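You operate a simulated robot arm through the tools that you are given. There is no shell and no other tool.

You are at the controls of a simulated robot arm. One attempt, no reset.

## Task
Set the controls near the top of the steel workbench. At the end: the tester power switch is switched on; the trim knob is turned to full right; the clear sample bottle from the top of the steel workbench is in the green tray (marked "GOOD"); the voltage knob is turned to 12 V; whatever was shut is shut again. Leave all else as you found it, and nothing knocked over.

The check looks at the end state, three seconds after you hand in, the way a careful person would. Anything else that was tipped, shoved, dropped, spilled or broken makes it a failure.

## Robot
A 6-joint arm with a two-finger parallel gripper, fixed in place. Base frame: the origin is at the foot of the arm, x ahead of it, y to its left, z up; the work surface is at about z = 0. Units: cm, degrees, N and s.
With the tool pointing down near the work surface it reaches from about 16 to 42 cm from the base axis. Its first joint turns from -66.0 to 66.0 degrees. Payload 1.57 kg.
The TCP is the grasp point between the finger pads, 3 cm short of the fingertips. In the tool frame z runs along the fingers and y along their closing line. Largest opening 8 cm; finger width 1.7, thickness 1.2; the body of the gripper, 4 by 8.2 cm, starts 8 cm behind the TCP.
Orientation is told as [roll, pitch, yaw] about the base's x, y, z axes, in that order, counted from this pose: with the fingers straight down and closing along the base's y, the tool's x points along the base's -x, its y along +y and its z along -z.

## Interface
- The arm moves only by the tool send_rows. Its argument "rows" is a list of rows, each a list of 7 numbers: the turn, a rotation vector about the base's x, y, z in degrees, then the shift along the base's x, y, z in cm, then the finger opening in cm, from 0 to 8. In form: [[wx, wy, wz, dx, dy, dz, grip], ...]. A call has 1 to 20 rows; each row shifts and turns the commanded pose from where the row before left it. Each row takes 0.2 s and may step no farther than 5 cm and 8.6 degrees from the row before; otherwise, or with a gripper value out of range, the whole call is refused. Where a pose cannot be reached the arm comes as near as it can. A force on the tool above 40 N (or 10 N above the force at the start of the call, whichever is more), or a blocked arm, ends the call early, and 0.2 s more pass. The fingers move at their own pace (about 15.3 cm/s each) and stop on an object; they squeeze with about 26 N. The grip force told is the motor's: it shows also when the fingers shut on nothing. Time passes only in rows, and 0.2 s behind the last, so rows that do not move let the fingers close. The reply holds the time, the measured pose of the TCP, the force on the tool along the base axes, the opening and the grip force, in the units named above and with some noise, with the torque about the TCP (base axes, N m) and any sound that the robot's microphone picked up.
- Cameras (640 x 400 px; columns grow to the right, rows downward): "scene" is fixed at [4.25, -32, 43.16]; the picture's right is [0.88, -0.48, 0.00], its down [-0.25, -0.46, -0.85] and it looks along [0.41, 0.75, -0.52] (base axes); focal length 241 px, centre (320, 200). "wrist" rides on the gripper at [7.2, -0.7, -12.2] in the tool frame; the picture's right is [0.09, 1.00, 0.00], its down [-0.84, 0.08, -0.54] and it looks along [-0.54, 0.05, 0.84] (tool axes); focal length 238 px, centre (320, 200). There is no depth. A picture from a camera that has moved, and an enlarged one, comes with that camera's place and axes in the base frame and with its lens.
- get_image(camera): a new picture of that camera. The clock stands still meanwhile.
- enlarge(camera, box): a new picture of the part [left, top, right, bottom] of that camera's present view, enlarged. The clock stands still meanwhile.
- close_job(): hands the job in; it is judged then, once.

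Nothing tells you positions but the pictures and the camera data. Unless the task says otherwise, let go and move clear before handing in.

The tools are called after "Call:" as name(argument=value, ...) on one line, values as JSON. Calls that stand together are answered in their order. send_rows: Moves the arm, as the interface text tells. Its arguments: {"type":"object","properties":{"rows":{"type":"array","items":{"type":"array","items":{"type":"number"}}}},"required":["rows"]} The other tools are called the same way: get_image (camera) takes a picture; enlarge (camera, box) takes an enlarged picture of a part of a camera's view; close_job () hands the job in.

At the start:

```text
time: 0.0
tcp_pos: [22.38, -4.45, 28.97]
tool_rot: [0.0, 0.0, -0.1]
force: [-0.4, 0.4, 1.3]
torque: [0.02, 0.0, 0.03]
grip_width: 8.01
gripper_force: 0.0
```

scene: 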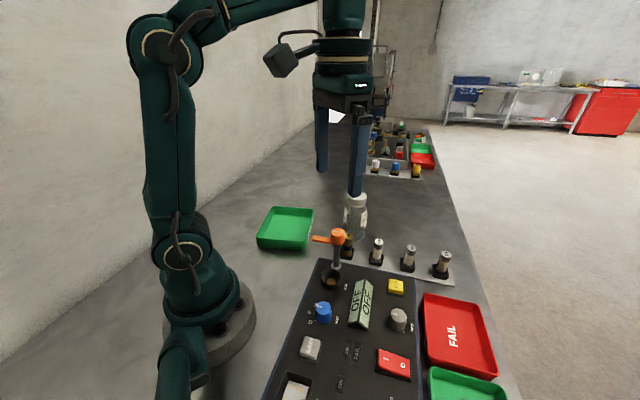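
wrist: 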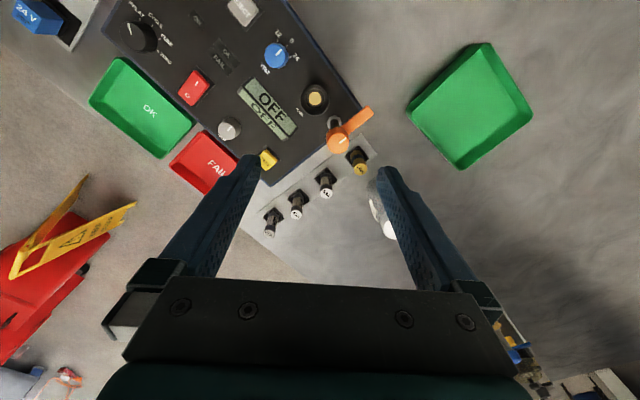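

I see a control panel with knobs, a switch, a row of bottles, and several trays (green, red FAIL, green OK). I'll look closer at each before moving.

Call:
enlarge(camera="scene", box=[240, 180, 520, 400])

Call:
enlarge(camera="wrist", box=[80, 0, 400, 200])

Call:
enlarge(camera="scene", box=[340, 100, 460, 200])

Call:
enlarge(camera="scene", box=[230, 180, 390, 280])

```text
1.82 times, centred on (380, 290) of scene
camera zoom: at [4.25, -32.0, 43.16], right [0.88, -0.48, 0.0], down [-0.25, -0.46, -0.85], along [0.41, 0.75, -0.52], focal length 439 px, centre (211, 36)
```

zoom: 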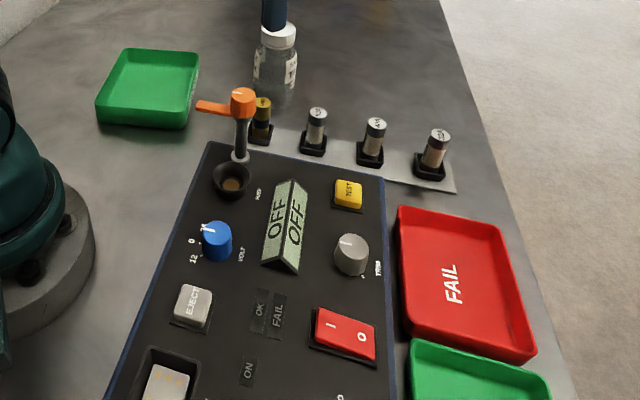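

```text
2.00 times, centred on (240, 100) of wrist
camera zoom: at [15.39, -5.24, 41.17], right [-0.09, 1.0, 0.0], down [0.84, 0.08, 0.54], along [0.54, 0.05, -0.84], focal length 477 px, centre (480, 400)
```

zoom: 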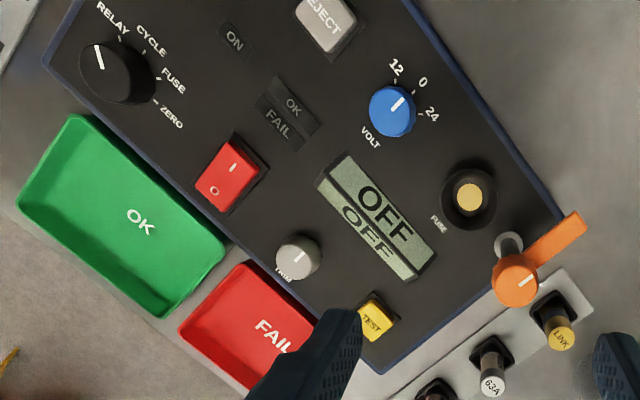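

```text
4.00 times, centred on (400, 150) of scene
camera zoom: at [4.25, -32.0, 43.16], right [0.88, -0.48, 0.0], down [-0.25, -0.46, -0.85], along [0.41, 0.75, -0.52], focal length 965 px, centre (0, 400)
```

zoom: 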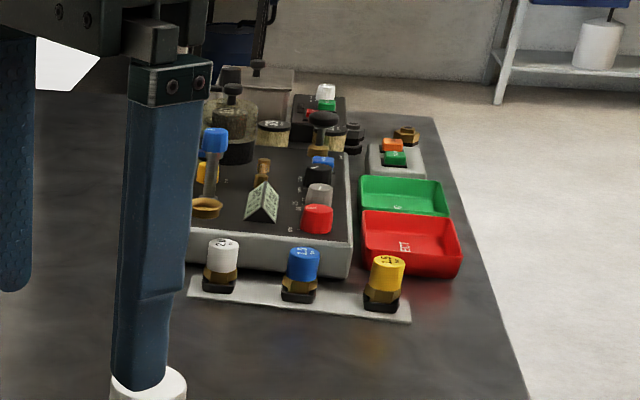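

```text
4.00 times, centred on (310, 230) of scene
camera zoom: at [4.25, -32.0, 43.16], right [0.88, -0.48, 0.0], down [-0.25, -0.46, -0.85], along [0.41, 0.75, -0.52], focal length 965 px, centre (360, 80)
```

zoom: 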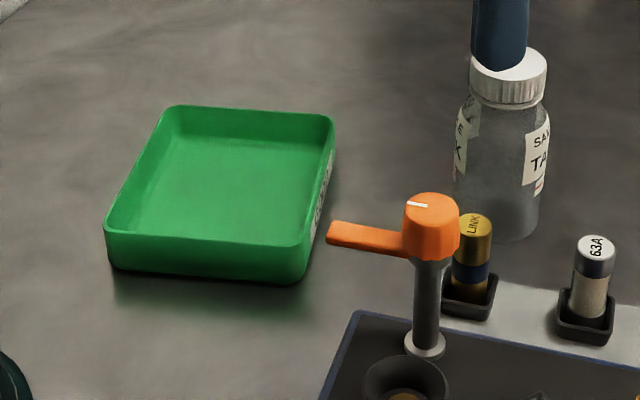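

The near station has the volt knob (~[16.7,-10.6]), trim knob (~[26.8,-17.4]), red power rocker (~[21.6,-22]), and a sample bottle (~[38,8]); a plain green tray is at ~[21,20]. I want to read the labels on the trays and the bottle before moving.

Call:
enlarge(camera="scene", box=[295, 200, 335, 250])

Call:
enlarge(camera="scene", box=[335, 185, 380, 250])

Call:
enlarge(camera="scene", box=[370, 110, 450, 185])

Call:
enlarge(camera="scene", box=[280, 280, 440, 400])

```text
8.00 times, centred on (315, 225) of scene
camera zoom: at [4.25, -32.0, 43.16], right [0.88, -0.48, 0.0], down [-0.25, -0.46, -0.85], along [0.41, 0.75, -0.52], focal length 1930 px, centre (360, 0)
```

zoom: 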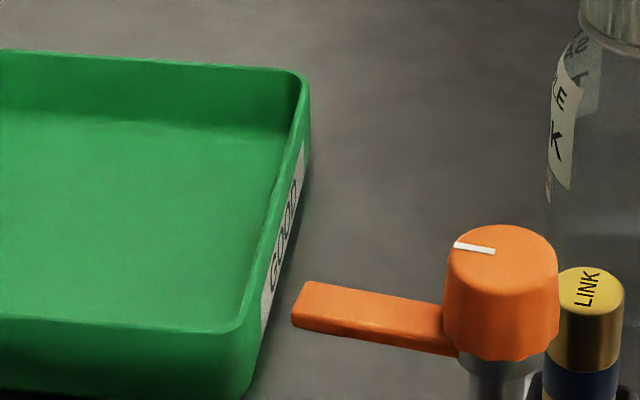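

```text
6.15 times, centred on (358, 218) of scene
camera zoom: at [4.25, -32.0, 43.16], right [0.88, -0.48, 0.0], down [-0.25, -0.46, -0.85], along [0.41, 0.75, -0.52], focal length 1484 px, centre (89, 92)
```

zoom: 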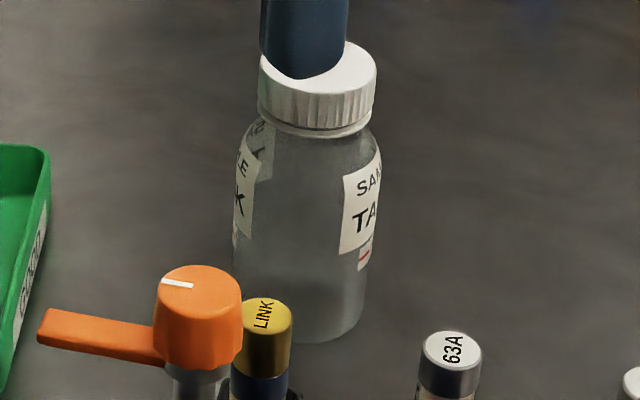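

```text
5.33 times, centred on (410, 148) of scene
camera zoom: at [4.25, -32.0, 43.16], right [0.88, -0.48, 0.0], down [-0.25, -0.46, -0.85], along [0.41, 0.75, -0.52], focal length 1287 px, centre (-160, 480)
```

zoom: 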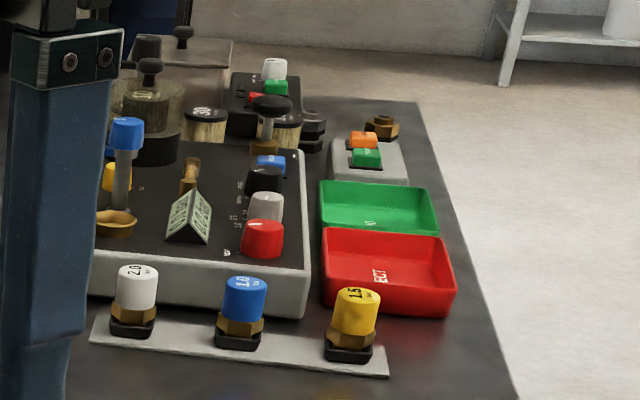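

```text
3.33 times, centred on (360, 340) of scene
camera zoom: at [4.25, -32.0, 43.16], right [0.88, -0.48, 0.0], down [-0.25, -0.46, -0.85], along [0.41, 0.75, -0.52], focal length 804 px, centre (187, -267)
```

zoom: 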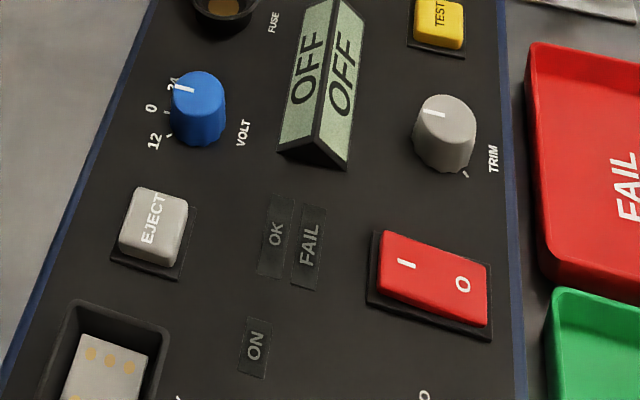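

The tray at the left is the one marked GOOD, and the capped bottle labelled "SAMPLE TANK" is the one to move. Now I'll zoom in on the knobs and switch through the wrist camera to read their scales and present positions.

Call:
enlarge(camera="wrist", box=[250, 20, 314, 80])

Call:
enlarge(camera="wrist", box=[200, 100, 264, 150])

Call:
enlarge(camera="wrist", box=[165, 60, 229, 110])

Call:
enlarge(camera="wrist", box=[290, 80, 400, 180])

Call:
enlarge(camera="scene", box=[370, 330, 420, 390])

Call:
enlarge(camera="scene", box=[380, 295, 430, 345])

```text
6.67 times, centred on (282, 50) of wrist
camera zoom: at [15.39, -5.24, 41.17], right [-0.09, 1.0, 0.0], down [0.84, 0.08, 0.54], along [0.54, 0.05, -0.84], focal length 1589 px, centre (573, 1200)
```

zoom: 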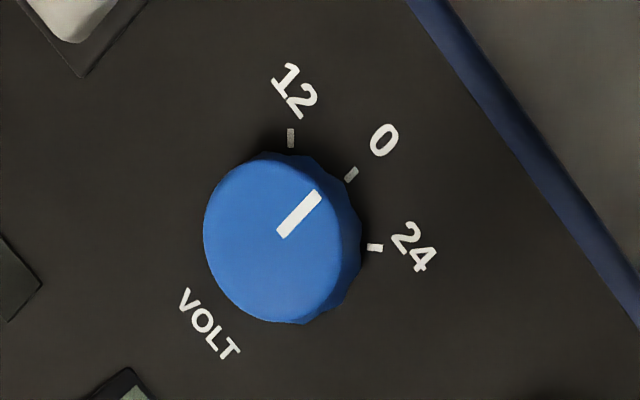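

```text
8.00 times, centred on (232, 125) of wrist
camera zoom: at [15.39, -5.24, 41.17], right [-0.09, 1.0, 0.0], down [0.84, 0.08, 0.54], along [0.54, 0.05, -0.84], focal length 1907 px, centre (1024, 800)
```

zoom: 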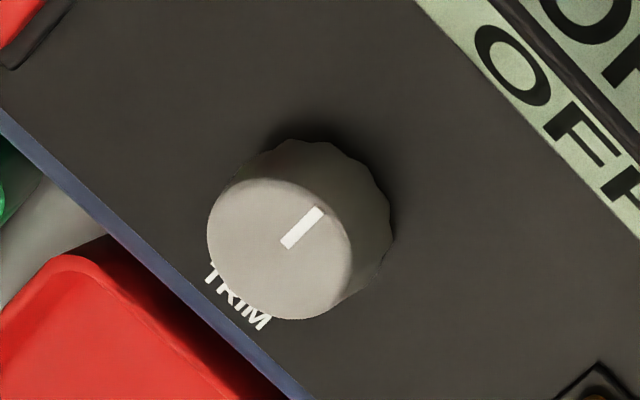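

```text
8.00 times, centred on (197, 85) of wrist
camera zoom: at [15.39, -5.24, 41.17], right [-0.09, 1.0, 0.0], down [0.84, 0.08, 0.54], along [0.54, 0.05, -0.84], focal length 1907 px, centre (1304, 1120)
```

zoom: 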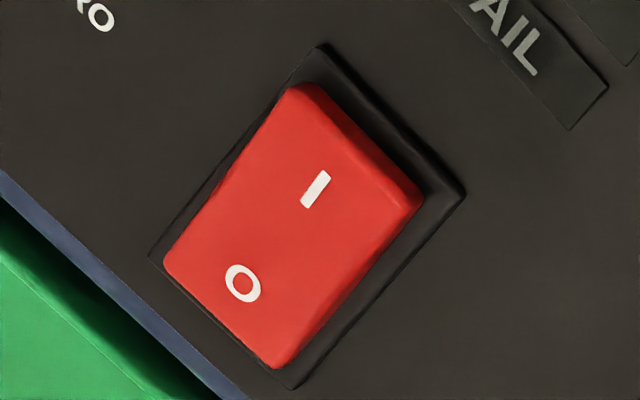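

```text
4.00 times, centred on (345, 130) of wrist
camera zoom: at [15.39, -5.24, 41.17], right [-0.09, 1.0, 0.0], down [0.84, 0.08, 0.54], along [0.54, 0.05, -0.84], focal length 953 px, centre (220, 480)
```

zoom: 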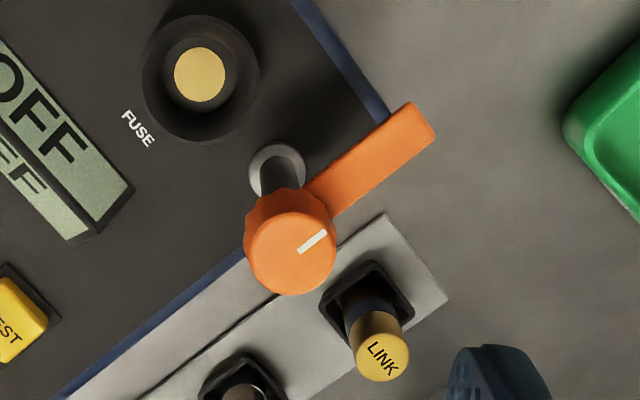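

```text
6.67 times, centred on (395, 360) of scene
camera zoom: at [4.25, -32.0, 43.16], right [0.88, -0.48, 0.0], down [-0.25, -0.46, -0.85], along [0.41, 0.75, -0.52], focal length 1608 px, centre (-180, -867)
```

zoom: 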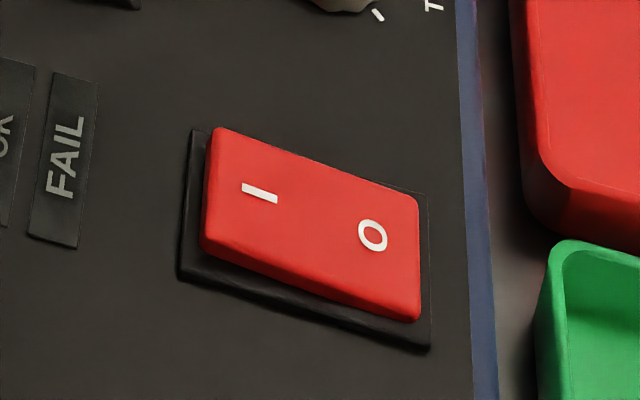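

```text
8.00 times, centred on (405, 320) of scene
camera zoom: at [4.25, -32.0, 43.16], right [0.88, -0.48, 0.0], down [-0.25, -0.46, -0.85], along [0.41, 0.75, -0.52], focal length 1930 px, centre (-360, -760)
```

zoom: 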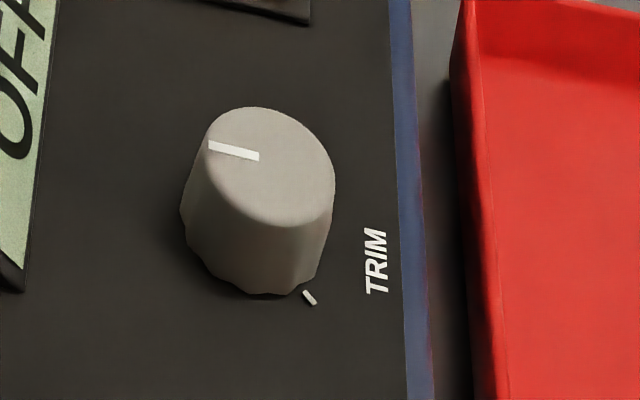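

The tray is marked GOOD. The volt knob points at 0, and 12 V is 45° counter-clockwise seen from above. The rocker is on O, with its raised I end at about [20.9,-21.2]. The trim knob points mid-scale. I'll move above the volt knob with the jaws turned -45° and part-closed, then look.

Call:
send_rows(rows=[[0, 0, -5.6, -0.69, -0.78, -1.3, 5], [0, 0, -5.6, -0.69, -0.78, -1.3, 5], [0, 0, -5.6, -0.69, -0.78, -1.3, 5], [0, 0, -5.6, -0.69, -0.78, -1.3, 5], [0, 0, -5.6, -0.69, -0.78, -1.3, 5], [0, 0, -5.6, -0.69, -0.78, -1.3, 5], [0, 0, -5.6, -0.69, -0.78, -1.3, 5], [0, 0, -5.7, -0.68, -0.78, -1.4, 5]])

```text
time: 1.8
tcp_pos: [16.82, -10.76, 18.36]
tool_rot: [0.0, 0.0, -45.1]
force: [-0.9, 0.2, -0.8]
torque: [0.01, 0.0, 0.02]
grip_width: 5.01
gripper_force: 0.1
```

The gripper should now be above the volt knob at about z 18. I'll take pictures to check the alignment before going down.

Call:
get_image(camera="wrist")

Call:
get_image(camera="scene")

```text
taken
camera wrist: at [11.55, -6.23, 30.6], right [0.64, 0.77, 0.0], down [0.65, -0.54, 0.54], along [0.42, -0.35, -0.84], focal length 238 px, centre (320, 200)
```

wrist: 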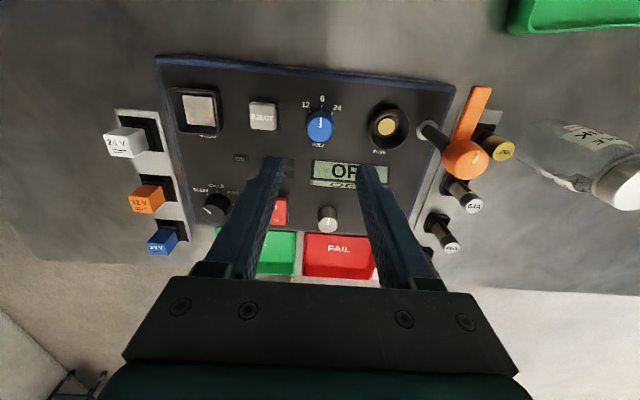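

```text
taken
```

scene: 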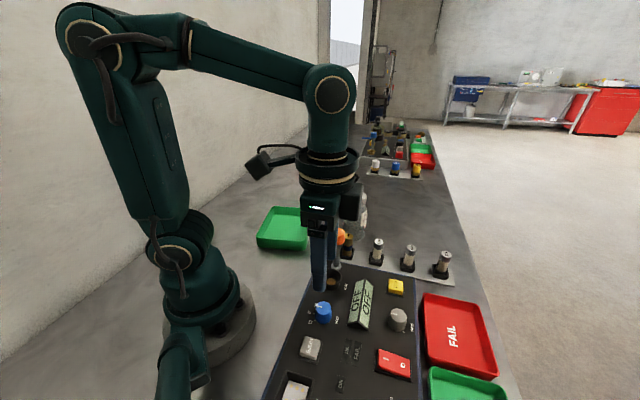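

The wrist view now squares up with the panel and shows the volt knob. I'll enlarge it to refine its position, and take a closer look at the trim knob's ticks.

Call:
enlarge(camera="wrist", box=[284, 85, 356, 155])

Call:
enlarge(camera="wrist", box=[290, 190, 370, 250])

Call:
enlarge(camera="wrist", box=[500, 100, 640, 220])

```text
5.71 times, centred on (320, 120) of wrist
camera zoom: at [11.55, -6.23, 30.6], right [0.64, 0.77, 0.0], down [0.65, -0.54, 0.54], along [0.42, -0.35, -0.84], focal length 1362 px, centre (320, 657)
```

zoom: 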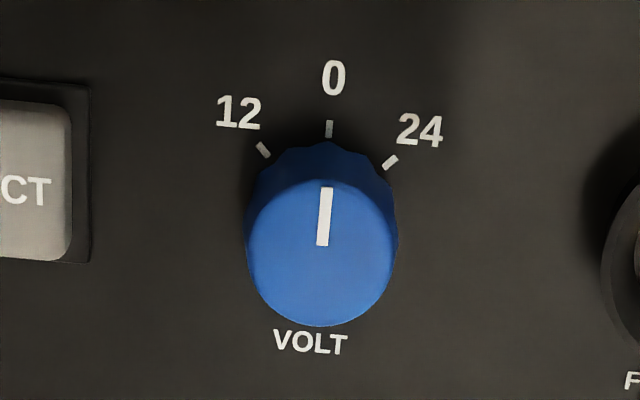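

```text
6.67 times, centred on (330, 220) of wrist
camera zoom: at [11.55, -6.23, 30.6], right [0.64, 0.77, 0.0], down [0.65, -0.54, 0.54], along [0.42, -0.35, -0.84], focal length 1589 px, centre (253, 67)
```

zoom: 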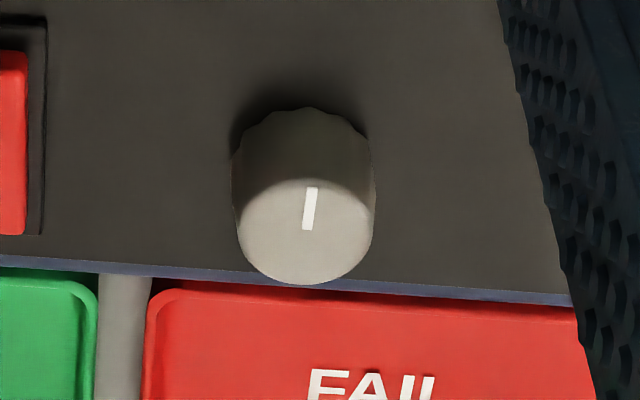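

```text
3.33 times, centred on (570, 160) of wrist
camera zoom: at [11.55, -6.23, 30.6], right [0.64, 0.77, 0.0], down [0.65, -0.54, 0.54], along [0.42, -0.35, -0.84], focal length 794 px, centre (-513, 333)
```

zoom: 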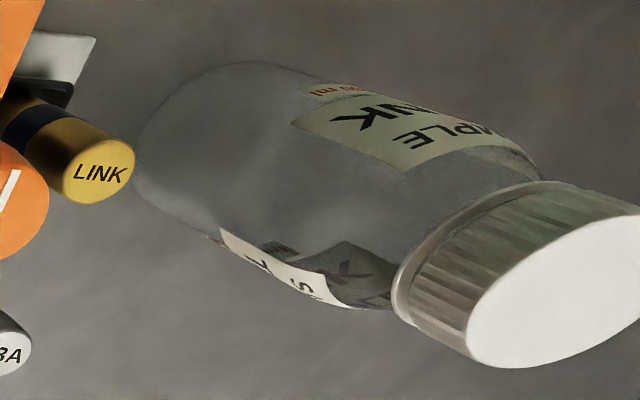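

The volt knob checks out at [16.9,-10.7], standing from z 5 to about 7.1. I'm lowering the open fingers around it.

Call:
send_rows(rows=[[0, 0, 0, 0.07, 0.08, -1.6, 5], [0, 0, 0, 0, 0, -1.6, 5], [0, 0, 0, 0, 0, -1.6, 5], [0, 0, 0, 0, 0, -1.6, 5], [0, 0, 0, 0, 0, -1.6, 5], [0, 0, 0, 0, 0, -1.0, 5], [0, 0, 0, 0, 0, -0.6, 5]])

```text
time: 3.4
tcp_pos: [16.91, -10.65, 8.8]
tool_rot: [0.0, 0.0, -44.9]
force: [0.1, -0.1, 0.3]
torque: [0.02, 0.0, 0.0]
grip_width: 4.98
gripper_force: 0.0
```

Call:
get_image(camera="wrist")

Call:
enlarge(camera="scene", box=[270, 240, 400, 360])

```text
taken
camera wrist: at [11.53, -6.14, 21.09], right [0.64, 0.77, 0.0], down [0.65, -0.54, 0.54], along [0.42, -0.35, -0.84], focal length 238 px, centre (320, 200)
```

wrist: 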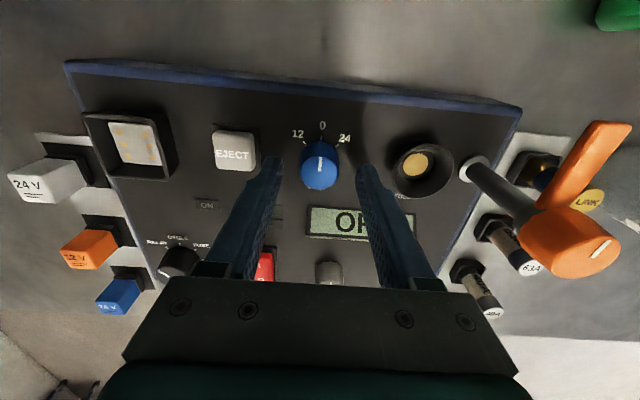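

```text
3.33 times, centred on (335, 300) of scene
camera zoom: at [4.25, -32.0, 43.16], right [0.88, -0.48, 0.0], down [-0.25, -0.46, -0.85], along [0.41, 0.75, -0.52], focal length 804 px, centre (270, -133)
```

zoom: 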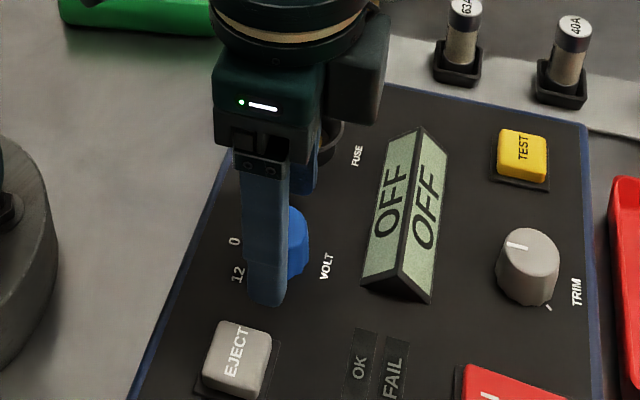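

The fingers straddle the volt knob. I'll close on it first and check the grip.

Call:
send_rows(rows=[[0, 0, 0, 0, 0, 0, 1.5], [0, 0, 0, 0, 0, 0, 1.5], [0, 0, 0, 0, 0, 0, 1.5]])

```text
time: 4.2
tcp_pos: [16.98, -10.77, 8.86]
tool_rot: [-0.1, 0.0, -44.8]
force: [-8.6, -15.7, -8.5]
torque: [-0.58, 0.13, 0.05]
grip_width: 2.6
gripper_force: 36.7
```

The grip holds at 2.6 cm, but there is a sideways load of about 17 N along the closing line. I'll ease the pose slightly to relieve it before turning.

Call:
send_rows(rows=[[0, 0, 0, -0.06, -0.08, 0, 1.5], [0, 0, 0, 0, 0, 0, 1.5]])

```text
time: 4.8
tcp_pos: [17.0, -10.78, 8.97]
tool_rot: [0.0, 0.2, -44.9]
force: [-8.0, 4.1, 11.1]
torque: [-0.12, 0.08, -0.05]
grip_width: 2.6
gripper_force: 36.9
```

The load is smaller now, so I'll turn the volt knob 45° counter-clockwise to 12 V in small steps.

Call:
send_rows(rows=[[0, 0, 5, 0, 0, 0, 1.5], [0, 0, 5, 0, 0, 0, 1.5], [0, 0, 5, 0, 0, 0, 1.5], [0, 0, 5, 0, 0, 0, 1.5], [0, 0, 5, 0, 0, 0, 1.5], [0, 0, 5, 0, 0, 0, 1.5], [0, 0, 5, 0, 0, 0, 1.5], [0, 0, 5, 0, 0, 0, 1.5], [0, 0, 5, 0, 0, 0, 1.5], [0, 0, 0, 0, 0, 0, 1.5]])

```text
time: 6.6
tcp_pos: [17.12, -10.68, 8.84]
tool_rot: [0.2, 0.0, -6.7]
force: [-0.8, 2.7, 2.7]
torque: [0.14, 0.01, 0.0]
grip_width: 2.57
gripper_force: 37.5
stopped in row 8: the force on the tool passed its limit at 43 N (the readings are from after the stop); the commanded pose is now the measured one
```

The call stopped at 38° of turn on a force spike. I'll look at the knob before doing more.

Call:
get_image(camera="wrist")

Call:
enlarge(camera="wrist", box=[270, 100, 370, 200])

Call:
enlarge(camera="scene", box=[280, 270, 360, 340])

```text
taken
camera wrist: at [9.85, -10.58, 21.07], right [0.02, 1.0, 0.0], down [0.84, -0.02, 0.54], along [0.54, -0.01, -0.84], focal length 238 px, centre (320, 200)
```

wrist: 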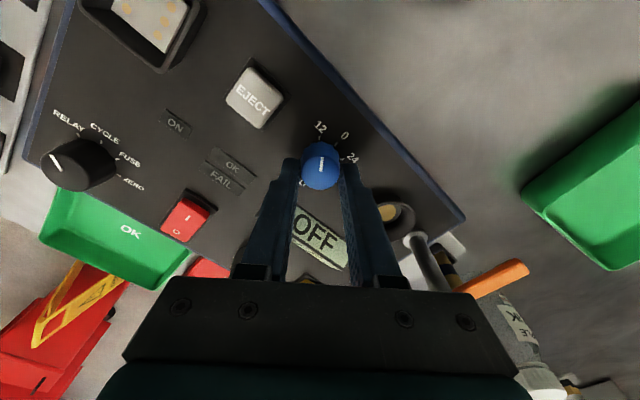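

```text
4.00 times, centred on (320, 150) of wrist
camera zoom: at [9.85, -10.58, 21.07], right [0.02, 1.0, 0.0], down [0.84, -0.02, 0.54], along [0.54, -0.01, -0.84], focal length 953 px, centre (320, 400)
```

zoom: 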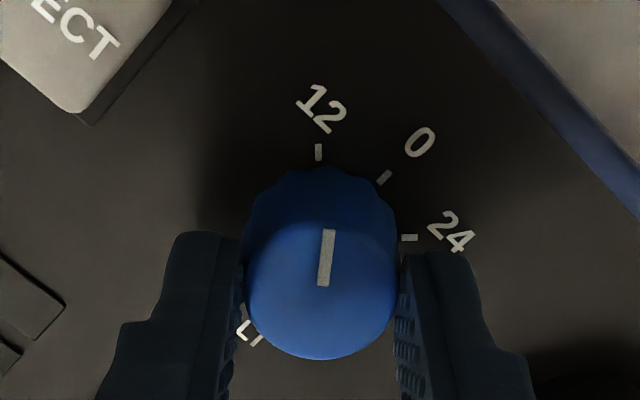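

```text
5.71 times, centred on (320, 305) of scene
camera zoom: at [4.25, -32.0, 43.16], right [0.88, -0.48, 0.0], down [-0.25, -0.46, -0.85], along [0.41, 0.75, -0.52], focal length 1378 px, centre (320, -400)
```

zoom: 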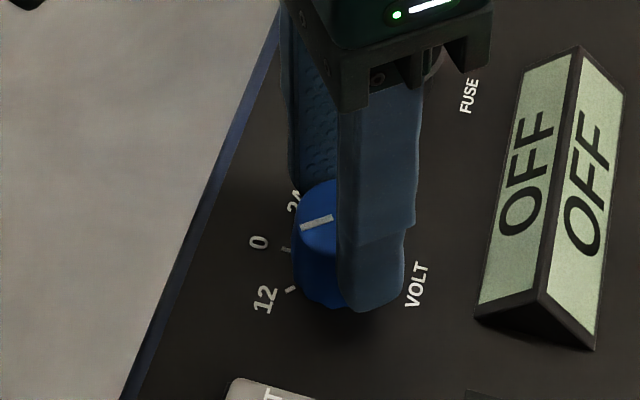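

The pointer is about 6° short of the 12 tick. I'll turn the remaining amount in small steps.

Call:
send_rows(rows=[[0, 0, 3, -0.05, 0, 0, 1.5], [0, 0, 3, -0.05, 0, 0, 1.5], [0, 0, 1.5, 0, 0, 0, 1.5], [0, 0, 0, 0, 0, 0, 1.5]])

Call:
enlarge(camera="wrist", box=[270, 100, 370, 200])

```text
time: 7.6
tcp_pos: [16.93, -10.71, 8.9]
tool_rot: [0.1, -0.3, 0.8]
force: [12.1, 15.3, 8.9]
torque: [0.45, -0.22, -0.01]
grip_width: 2.63
gripper_force: 37.4
```

```text
4.00 times, centred on (320, 150) of wrist
camera zoom: at [9.84, -11.51, 21.05], right [-0.11, 0.99, 0.0], down [0.83, 0.09, 0.55], along [0.54, 0.06, -0.84], focal length 953 px, centre (320, 400)
```

zoom: 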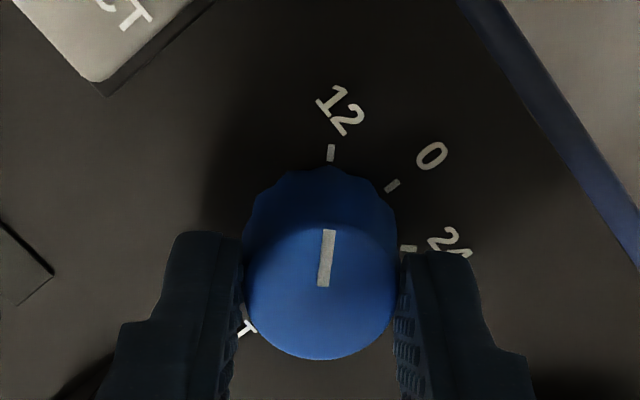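

The pointer now lines up with the 12 tick. I'll open, rise straight up, and check the result.

Call:
send_rows(rows=[[0, 0, 0, 0, 0, 0, 4.8], [0, 0, 0, 0, 0, 0, 4.8], [0, 0, 0, 0, 0, 1.2, 4.8], [0, 0, 0, 0, 0, 1.6, 4.8], [0, 0, 0, 0, 0, 2, 4.8], [0, 0, 0, 0, 0, 2, 4.8], [0, 0, 0, 0, 0, 2, 4.8]])

Call:
get_image(camera="wrist")

Call:
enlarge(camera="wrist", box=[270, 70, 370, 170])

Call:
enlarge(camera="scene", box=[280, 270, 360, 340])

```text
time: 9.2
tcp_pos: [16.64, -10.67, 17.59]
tool_rot: [0.1, 0.1, 0.8]
force: [-0.4, -0.1, -0.5]
torque: [-0.01, 0.02, 0.01]
grip_width: 4.8
gripper_force: 0.0
```

```text
taken
camera wrist: at [9.7, -11.47, 29.86], right [-0.11, 0.99, 0.0], down [0.84, 0.09, 0.54], along [0.54, 0.06, -0.84], focal length 238 px, centre (320, 200)
```

wrist: 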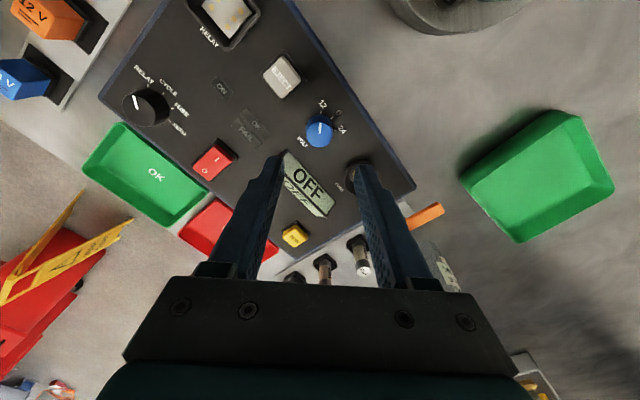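

```text
4.00 times, centred on (320, 120) of wrist
camera zoom: at [9.7, -11.47, 29.86], right [-0.11, 0.99, 0.0], down [0.84, 0.09, 0.54], along [0.54, 0.06, -0.84], focal length 953 px, centre (320, 520)
```

zoom: 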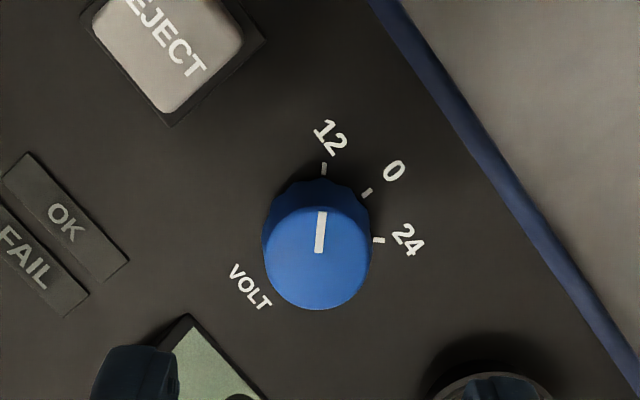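

```text
5.71 times, centred on (320, 305) of scene
camera zoom: at [4.25, -32.0, 43.16], right [0.88, -0.48, 0.0], down [-0.25, -0.46, -0.85], along [0.41, 0.75, -0.52], focal length 1378 px, centre (320, -400)
```

zoom: 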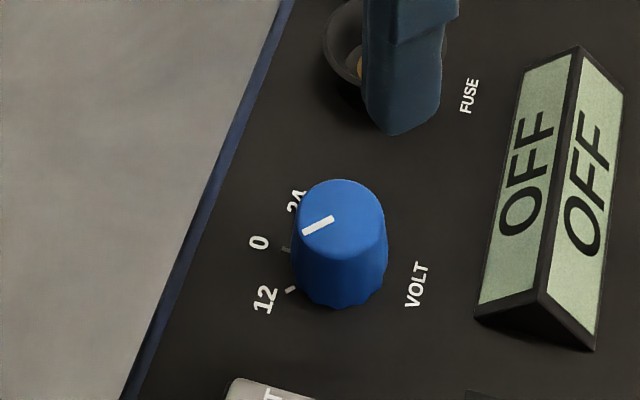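

The volt knob reads 12 V, with the pointer measured at about 181° against a 180° target. Next is the trim knob at about [26.7,-17.6]: I'll move above it with the jaws yawed +35°, leaving room to turn clockwise.

Call:
send_rows(rows=[[0, 0, 4.3, 1.26, -0.87, 0, 4.2], [0, 0, 4.3, 1.26, -0.87, 0, 4.2], [0, 0, 4.3, 1.26, -0.87, 0, 4.2], [0, 0, 4.3, 1.26, -0.87, 0, 4.2], [0, 0, 4.3, 1.26, -0.87, 0, 4.2], [0, 0, 4.3, 1.26, -0.87, 0, 4.2], [0, 0, 4.3, 1.26, -0.87, 0, 4.2], [0, 0, 4.1, 1.2, -0.85, 0, 4.2]])

Call:
get_image(camera="wrist")

Call:
get_image(camera="scene")

```text
time: 11.0
tcp_pos: [26.89, -17.49, 17.59]
tool_rot: [0.2, 0.0, 35.1]
force: [0.0, -0.4, 0.4]
torque: [0.0, 0.01, 0.05]
grip_width: 4.23
gripper_force: 0.1
```

```text
taken
camera wrist: at [21.53, -22.42, 29.78], right [-0.65, 0.76, 0.0], down [0.64, 0.54, 0.54], along [0.41, 0.35, -0.84], focal length 238 px, centre (320, 200)
```

wrist: 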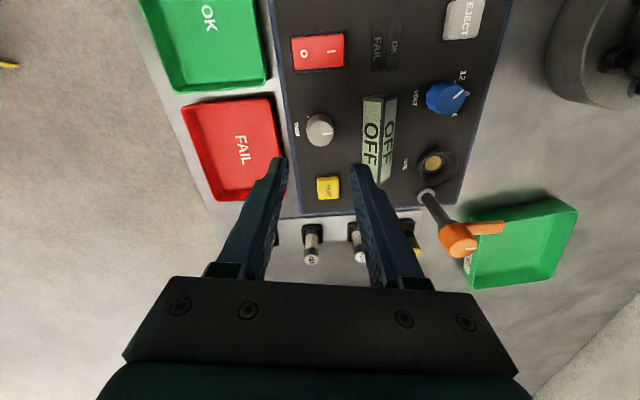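

```text
taken
```

scene: 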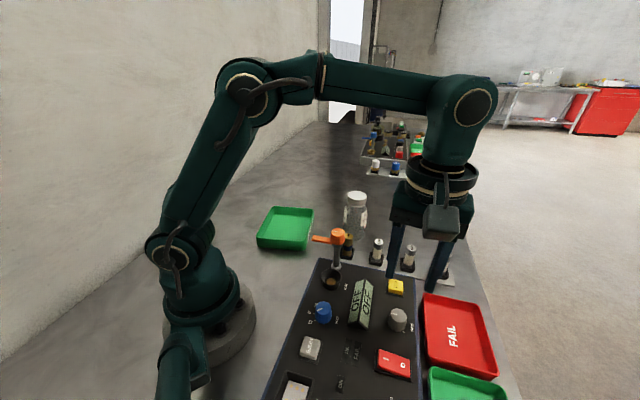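

I'm above the trim knob with a clear view of it. I'll enlarge it to check its centre and look for the tick marks.

Call:
enlarge(camera="wrist", box=[285, 95, 355, 165])

Call:
enlarge(camera="scene", box=[335, 185, 380, 260])

```text
5.71 times, centred on (320, 130) of wrist
camera zoom: at [21.53, -22.42, 29.78], right [-0.65, 0.76, 0.0], down [0.64, 0.54, 0.54], along [0.41, 0.35, -0.84], focal length 1362 px, centre (320, 600)
```

zoom: 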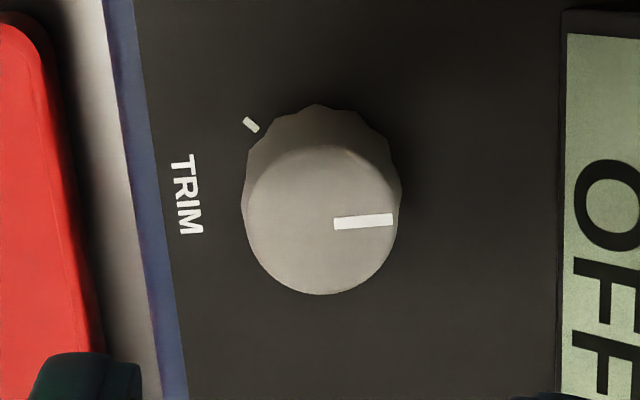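

```text
5.33 times, centred on (358, 222) of scene
camera zoom: at [4.25, -32.0, 43.16], right [0.88, -0.48, 0.0], down [-0.25, -0.46, -0.85], along [0.41, 0.75, -0.52], focal length 1287 px, centre (120, 80)
```

zoom: 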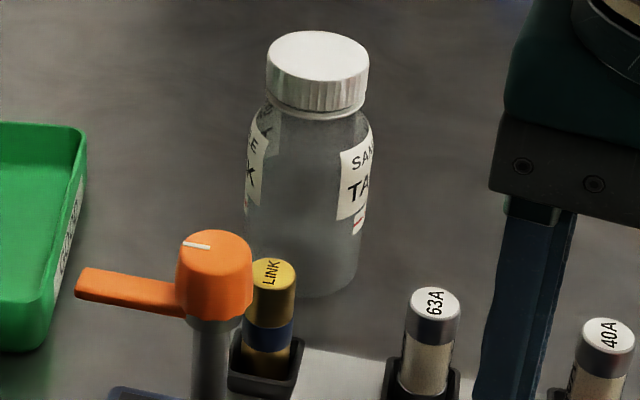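

The trim knob centre comes out at about [26.77,-17.78] and the LCD edge is about 4.2 cm away, so the fingers will fit. I'm lowering around the knob.

Call:
send_rows(rows=[[0, 0, 0, -0.12, -0.29, -1.6, 4.2], [0, 0, 0, 0, 0, -1.6, 4.2], [0, 0, 0, 0, 0, -1.6, 4.2], [0, 0, 0, 0, 0, -1.6, 4.2], [0, 0, 0, 0, 0, -1.4, 4.2], [0, 0, 0, 0, 0, -1.0, 4.2]])

Call:
get_image(camera="wrist")

Call:
enlarge(camera="wrist", box=[270, 100, 370, 200])

```text
time: 12.4
tcp_pos: [26.64, -17.77, 8.82]
tool_rot: [0.2, 0.0, 35.1]
force: [0.2, 0.0, -0.2]
torque: [0.03, -0.02, 0.02]
grip_width: 4.15
gripper_force: 0.0
```

```text
taken
camera wrist: at [21.33, -22.62, 21.05], right [-0.65, 0.76, 0.0], down [0.64, 0.54, 0.54], along [0.41, 0.35, -0.84], focal length 238 px, centre (320, 200)
```

wrist: 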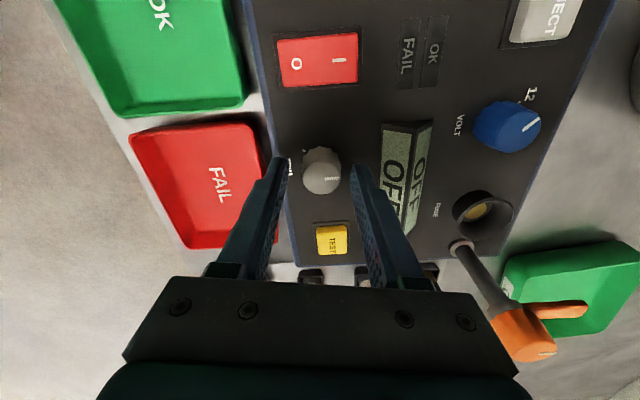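

```text
4.00 times, centred on (320, 150) of wrist
camera zoom: at [21.33, -22.62, 21.05], right [-0.65, 0.76, 0.0], down [0.64, 0.54, 0.54], along [0.41, 0.35, -0.84], focal length 953 px, centre (320, 400)
```

zoom: 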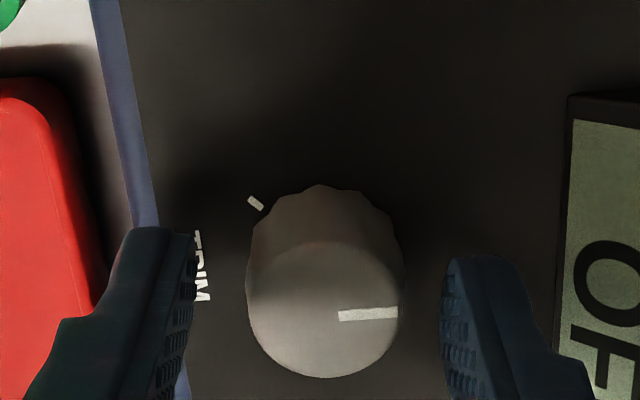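

The fingers straddle the trim knob nearly centred. I'll nudge slightly and close.

Call:
send_rows(rows=[[0, 0, 0, -0.05, 0.07, 0, 4.2], [0, 0, 0, 0, 0, 0, 1.5], [0, 0, 0, 0, 0, 0, 1.5], [0, 0, 0, 0, 0, 0, 1.5]])

```text
time: 13.4
tcp_pos: [26.68, -17.75, 8.74]
tool_rot: [0.2, 0.0, 35.0]
force: [-2.3, 1.2, -3.3]
torque: [-0.03, 0.08, 0.02]
grip_width: 2.56
gripper_force: 36.9
```

The grip is good with little side load. I'll turn clockwise in steps and watch the force.

Call:
send_rows(rows=[[0, 0, -5, 0, 0, 0, 1.5], [0, 0, -5, 0, 0, 0, 1.5], [0, 0, -5, 0, 0, 0, 1.5], [0, 0, -5, 0, 0, 0, 1.5], [0, 0, -5, 0, 0, 0, 1.5], [0, 0, -5, 0, 0, 0, 1.5], [0, 0, -5, 0, 0, 0, 1.5], [0, 0, -5, 0, 0, 0, 1.5], [0, 0, -5, 0, 0, 0, 1.5], [0, 0, -5, 0, 0, 0, 1.5], [0, 0, -5, 0, 0, 0, 1.5], [0, 0, -5, 0, 0, 0, 1.5]])

```text
time: 16.0
tcp_pos: [26.69, -17.59, 8.83]
tool_rot: [0.6, 0.4, -25.3]
force: [-10.3, 34.5, 10.9]
torque: [1.04, 0.11, 0.06]
grip_width: 2.61
gripper_force: 37.0
```

Halfway there, but a 35 N side load has built up, pushing the tool toward +y. I'll relax the commanded position toward it before turning further.

Call:
send_rows(rows=[[0, 0, 0, -0.05, 0.15, 0.04, 1.5], [0, 0, 0, 0, 0, 0, 1.5]])

Call:
enlarge(camera="wrist", box=[270, 100, 370, 200])

Call:
get_image(camera="scene")

```text
time: 16.6
tcp_pos: [26.67, -17.7, 8.83]
tool_rot: [0.3, 0.2, -25.1]
force: [-1.3, 22.6, 2.8]
torque: [1.1, 0.66, 0.02]
grip_width: 2.56
gripper_force: 36.8
```

```text
4.00 times, centred on (320, 150) of wrist
camera zoom: at [19.99, -15.29, 21.06], right [0.34, 0.94, 0.01], down [0.79, -0.29, 0.54], along [0.51, -0.18, -0.84], focal length 953 px, centre (320, 400)
```

zoom: 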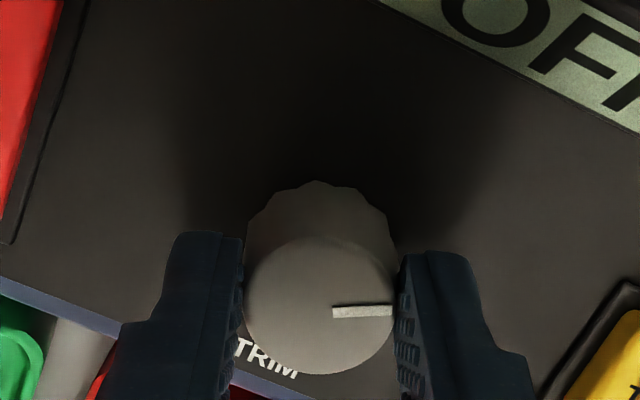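

```text
taken
```

scene: 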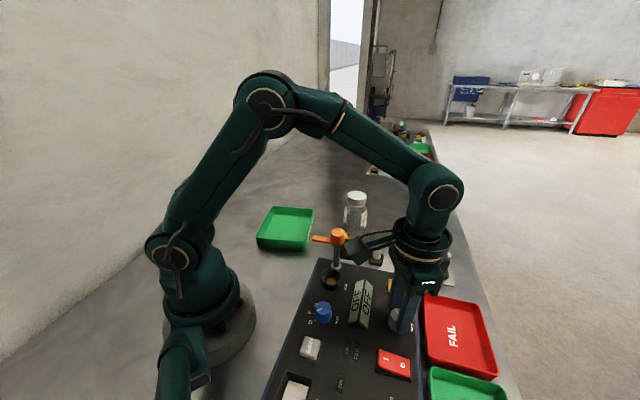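

The knob has followed the gripper. To shed the remaining load I'll open slightly, let the arm settle, and grip again in place.

Call:
send_rows(rows=[[0, 0, 0, 0, 0, 0, 3.8], [0, 0, 0, 0, 0, 0, 3.8]])

Call:
enlarge(camera="wrist", box=[270, 100, 370, 200])

```text
time: 17.2
tcp_pos: [26.68, -17.68, 8.89]
tool_rot: [0.1, 0.0, -25.0]
force: [1.3, -0.6, -0.1]
torque: [0.0, 0.0, -0.02]
grip_width: 3.81
gripper_force: 0.1
```

```text
4.00 times, centred on (320, 150) of wrist
camera zoom: at [20.01, -15.38, 21.07], right [0.34, 0.94, 0.0], down [0.79, -0.28, 0.54], along [0.51, -0.18, -0.84], focal length 953 px, centre (320, 400)
```

zoom: 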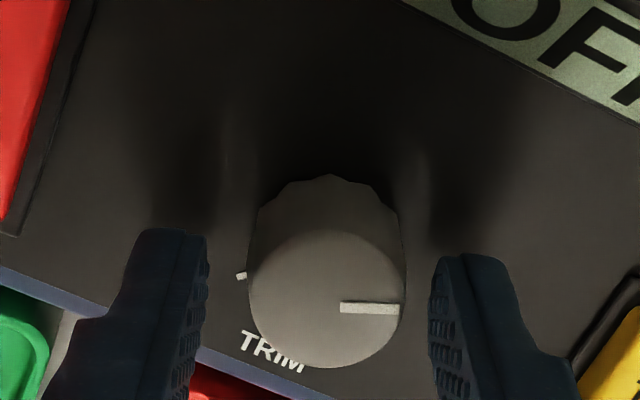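

The open fingers show the knob centre is really about 0.15 cm toward +y, at roughly [26.7,-17.53]. I'll correct the position, grip again, and continue clockwise.

Call:
send_rows(rows=[[0, 0, 0, 0.02, 0.14, 0, 3.8], [0, 0, 0, 0, 0, 0, 1.5], [0, 0, 0, 0, 0, 0, 1.5], [0, 0, 0, 0, 0, 0, 1.5]])

```text
time: 18.2
tcp_pos: [26.61, -17.52, 8.78]
tool_rot: [0.0, -0.1, -24.8]
force: [-4.3, -15.3, -5.5]
torque: [-0.47, 0.1, -0.01]
grip_width: 2.58
gripper_force: 36.1
```

Call:
send_rows(rows=[[0, 0, 0, -0.01, -0.06, 0, 1.5], [0, 0, -5, 0, 0, 0, 1.5], [0, 0, -5, 0, 0, 0, 1.5], [0, 0, -5, 0, 0, 0, 1.5], [0, 0, -5, 0, 0, 0, 1.5], [0, 0, -5, 0, 0, 0, 1.5], [0, 0, -5, 0, 0, 0, 1.5], [0, 0, -5, 0, 0, 0, 1.5], [0, 0, -5, 0, 0, 0, 1.5]])

```text
time: 20.2
tcp_pos: [26.7, -17.6, 8.87]
tool_rot: [0.3, 0.0, -65.1]
force: [8.2, 23.1, 13.5]
torque: [-0.06, -0.57, 0.04]
grip_width: 2.6
gripper_force: 37.0
```

Pointer should be at about 35° now, with about 35° left to the stop. I'll relax the side load and continue.

Call:
send_rows(rows=[[0, 0, 0, 0.03, 0.08, 0.03, 1.5], [0, 0, -5, 0, 0, 0, 1.5], [0, 0, -5, 0, 0, 0, 1.5], [0, 0, -5, 0, 0, 0, 1.5], [0, 0, -5, 0, 0, 0, 1.5], [0, 0, -5, 0, 0, 0, 1.5], [0, 0, -5, 0, 0, 0, 1.5], [0, 0, -4, 0, 0, 0, 1.5]])

Call:
enlarge(camera="wrist", box=[270, 100, 370, 200])

```text
time: 22.0
tcp_pos: [26.87, -17.44, 9.08]
tool_rot: [0.5, -0.3, -99.0]
force: [18.6, 1.1, -2.9]
torque: [0.35, -0.52, 0.41]
grip_width: 2.59
gripper_force: 36.7
```

```text
4.00 times, centred on (320, 150) of wrist
camera zoom: at [27.29, -10.36, 21.13], right [1.0, -0.06, 0.01], down [-0.06, -0.84, 0.54], along [-0.03, -0.54, -0.84], focal length 953 px, centre (320, 400)
```

zoom: 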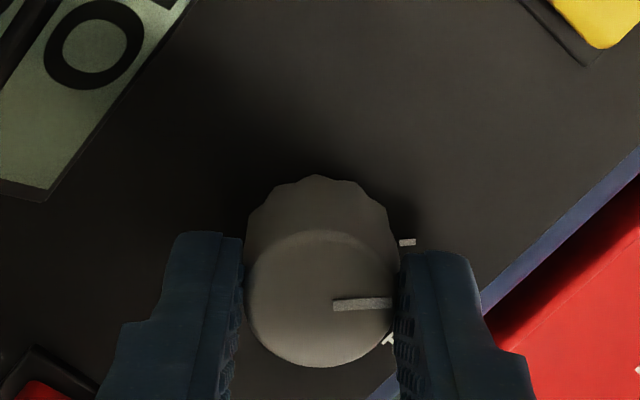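

A tick at +x is now visible next to the pointer and the turning torque has risen to 0.41 N·m, so the knob appears to be at its right stop. I'll add a small turn to confirm.

Call:
send_rows(rows=[[0, 0, -2, -0.06, 0, 0, 1.5], [0, 0, -2, 0, 0, 0, 1.5]])

Call:
enlarge(camera="wrist", box=[270, 100, 370, 200])

```text
time: 22.6
tcp_pos: [26.96, -17.43, 8.94]
tool_rot: [0.6, -0.1, -103.0]
force: [20.7, 1.8, 2.7]
torque: [0.27, -0.67, 0.55]
grip_width: 2.58
gripper_force: 37.8
```

```text
4.00 times, centred on (320, 150) of wrist
camera zoom: at [27.76, -10.34, 21.13], right [0.99, -0.13, 0.01], down [-0.12, -0.83, 0.54], along [-0.06, -0.54, -0.84], focal length 953 px, centre (320, 400)
```

zoom: 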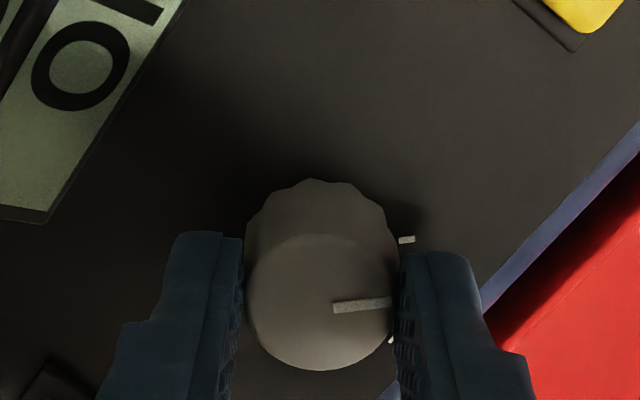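

The pointer no longer follows the gripper and torque is rising, so the trim knob is at full right. I'll open, lift straight up, and check.

Call:
send_rows(rows=[[0, 0, 0, 0, 0, 0, 4.2], [0, 0, 0, 0, 0, 0, 4.2], [0, 0, 0, 0, 0, 1.2, 4.2], [0, 0, 0, 0, 0, 1.6, 4.2], [0, 0, 0, 0, 0, 2, 4.2], [0, 0, 0, 0, 0, 2, 4.2], [0, 0, 0, 0, 0, 2, 4.2]])

Call:
get_image(camera="wrist")

Call:
enlarge(camera="wrist", box=[270, 80, 370, 180])

Call:
enlarge(camera="scene", box=[270, 270, 430, 390])

```text
time: 24.2
tcp_pos: [26.67, -17.43, 18.04]
tool_rot: [0.0, 0.0, -103.0]
force: [0.5, -0.2, -0.1]
torque: [0.02, -0.01, -0.02]
grip_width: 4.2
gripper_force: 0.1
```

```text
taken
camera wrist: at [27.71, -10.32, 30.2], right [0.99, -0.13, 0.0], down [-0.11, -0.83, 0.54], along [-0.07, -0.54, -0.84], focal length 238 px, centre (320, 200)
```

wrist: 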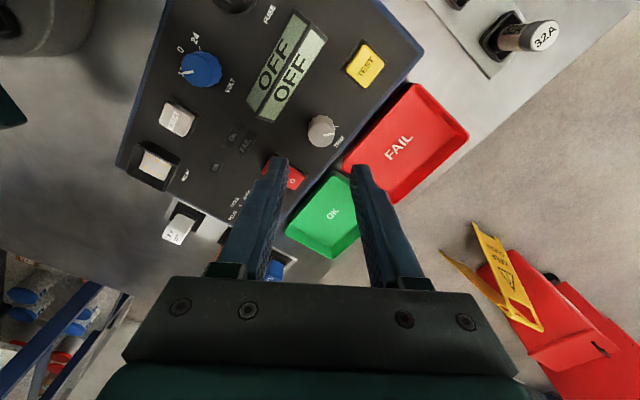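

```text
4.00 times, centred on (320, 130) of wrist
camera zoom: at [27.71, -10.32, 30.2], right [0.99, -0.13, 0.0], down [-0.11, -0.83, 0.54], along [-0.07, -0.54, -0.84], focal length 953 px, centre (320, 480)
```

zoom: 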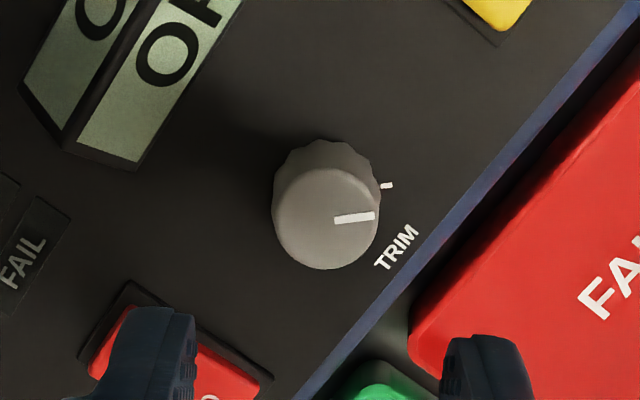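

```text
3.33 times, centred on (350, 330) of scene
camera zoom: at [4.25, -32.0, 43.16], right [0.88, -0.48, 0.0], down [-0.25, -0.46, -0.85], along [0.41, 0.75, -0.52], focal length 804 px, centre (220, -233)
```

zoom: 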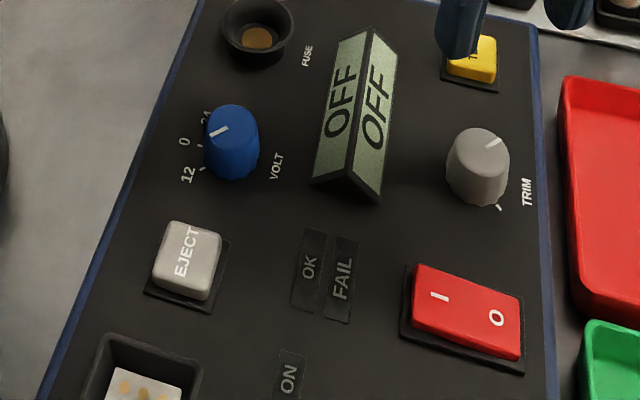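

The trim knob is at full right (pointer at 0°, on the right-hand tick) and the volt knob is still on 12. Next I'll close the fingers and move above the I end of the red rocker with the jaws at -45°.

Call:
send_rows(rows=[[0, 0, 7.25, -0.77, -0.425, 0, 0], [0, 0, 7.25, -0.77, -0.425, 0, 0], [0, 0, 7.25, -0.77, -0.425, 0, 0], [0, 0, 7.25, -0.77, -0.425, 0, 0], [0, 0, 7.25, -0.77, -0.425, 0, 0], [0, 0, 7.25, -0.77, -0.425, 0, 0], [0, 0, 7.25, -0.77, -0.425, 0, 0], [0, 0, 7.25, -0.79, -0.425, 0, 0]])

Call:
get_image(camera="wrist")

Call:
enlarge(camera="wrist", box=[270, 80, 370, 180])

```text
time: 26.0
tcp_pos: [20.47, -20.75, 17.72]
tool_rot: [0.0, 0.0, -44.8]
force: [0.0, 0.0, 0.4]
torque: [0.02, 0.0, -0.01]
grip_width: 0.01
gripper_force: 20.8
```

```text
taken
camera wrist: at [14.98, -16.27, 29.93], right [0.64, 0.77, 0.0], down [0.65, -0.54, 0.54], along [0.42, -0.34, -0.84], focal length 238 px, centre (320, 200)
```

wrist: 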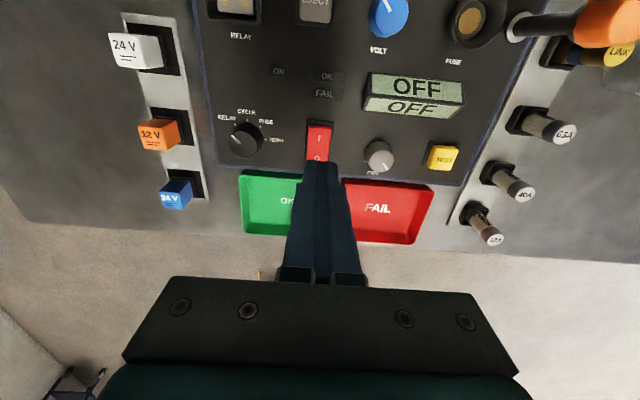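

```text
4.00 times, centred on (320, 130) of wrist
camera zoom: at [14.98, -16.27, 29.93], right [0.64, 0.77, 0.0], down [0.65, -0.54, 0.54], along [0.42, -0.34, -0.84], focal length 953 px, centre (320, 480)
```

zoom: 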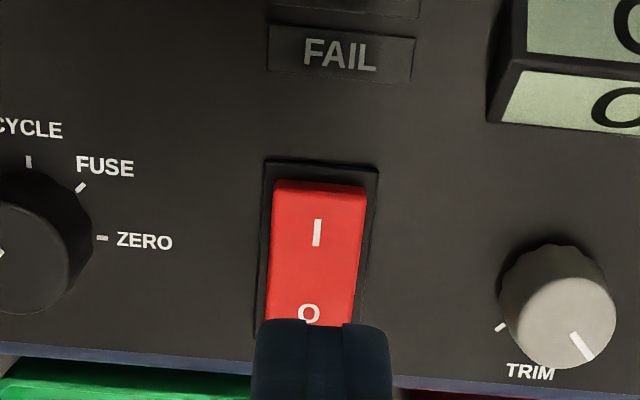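

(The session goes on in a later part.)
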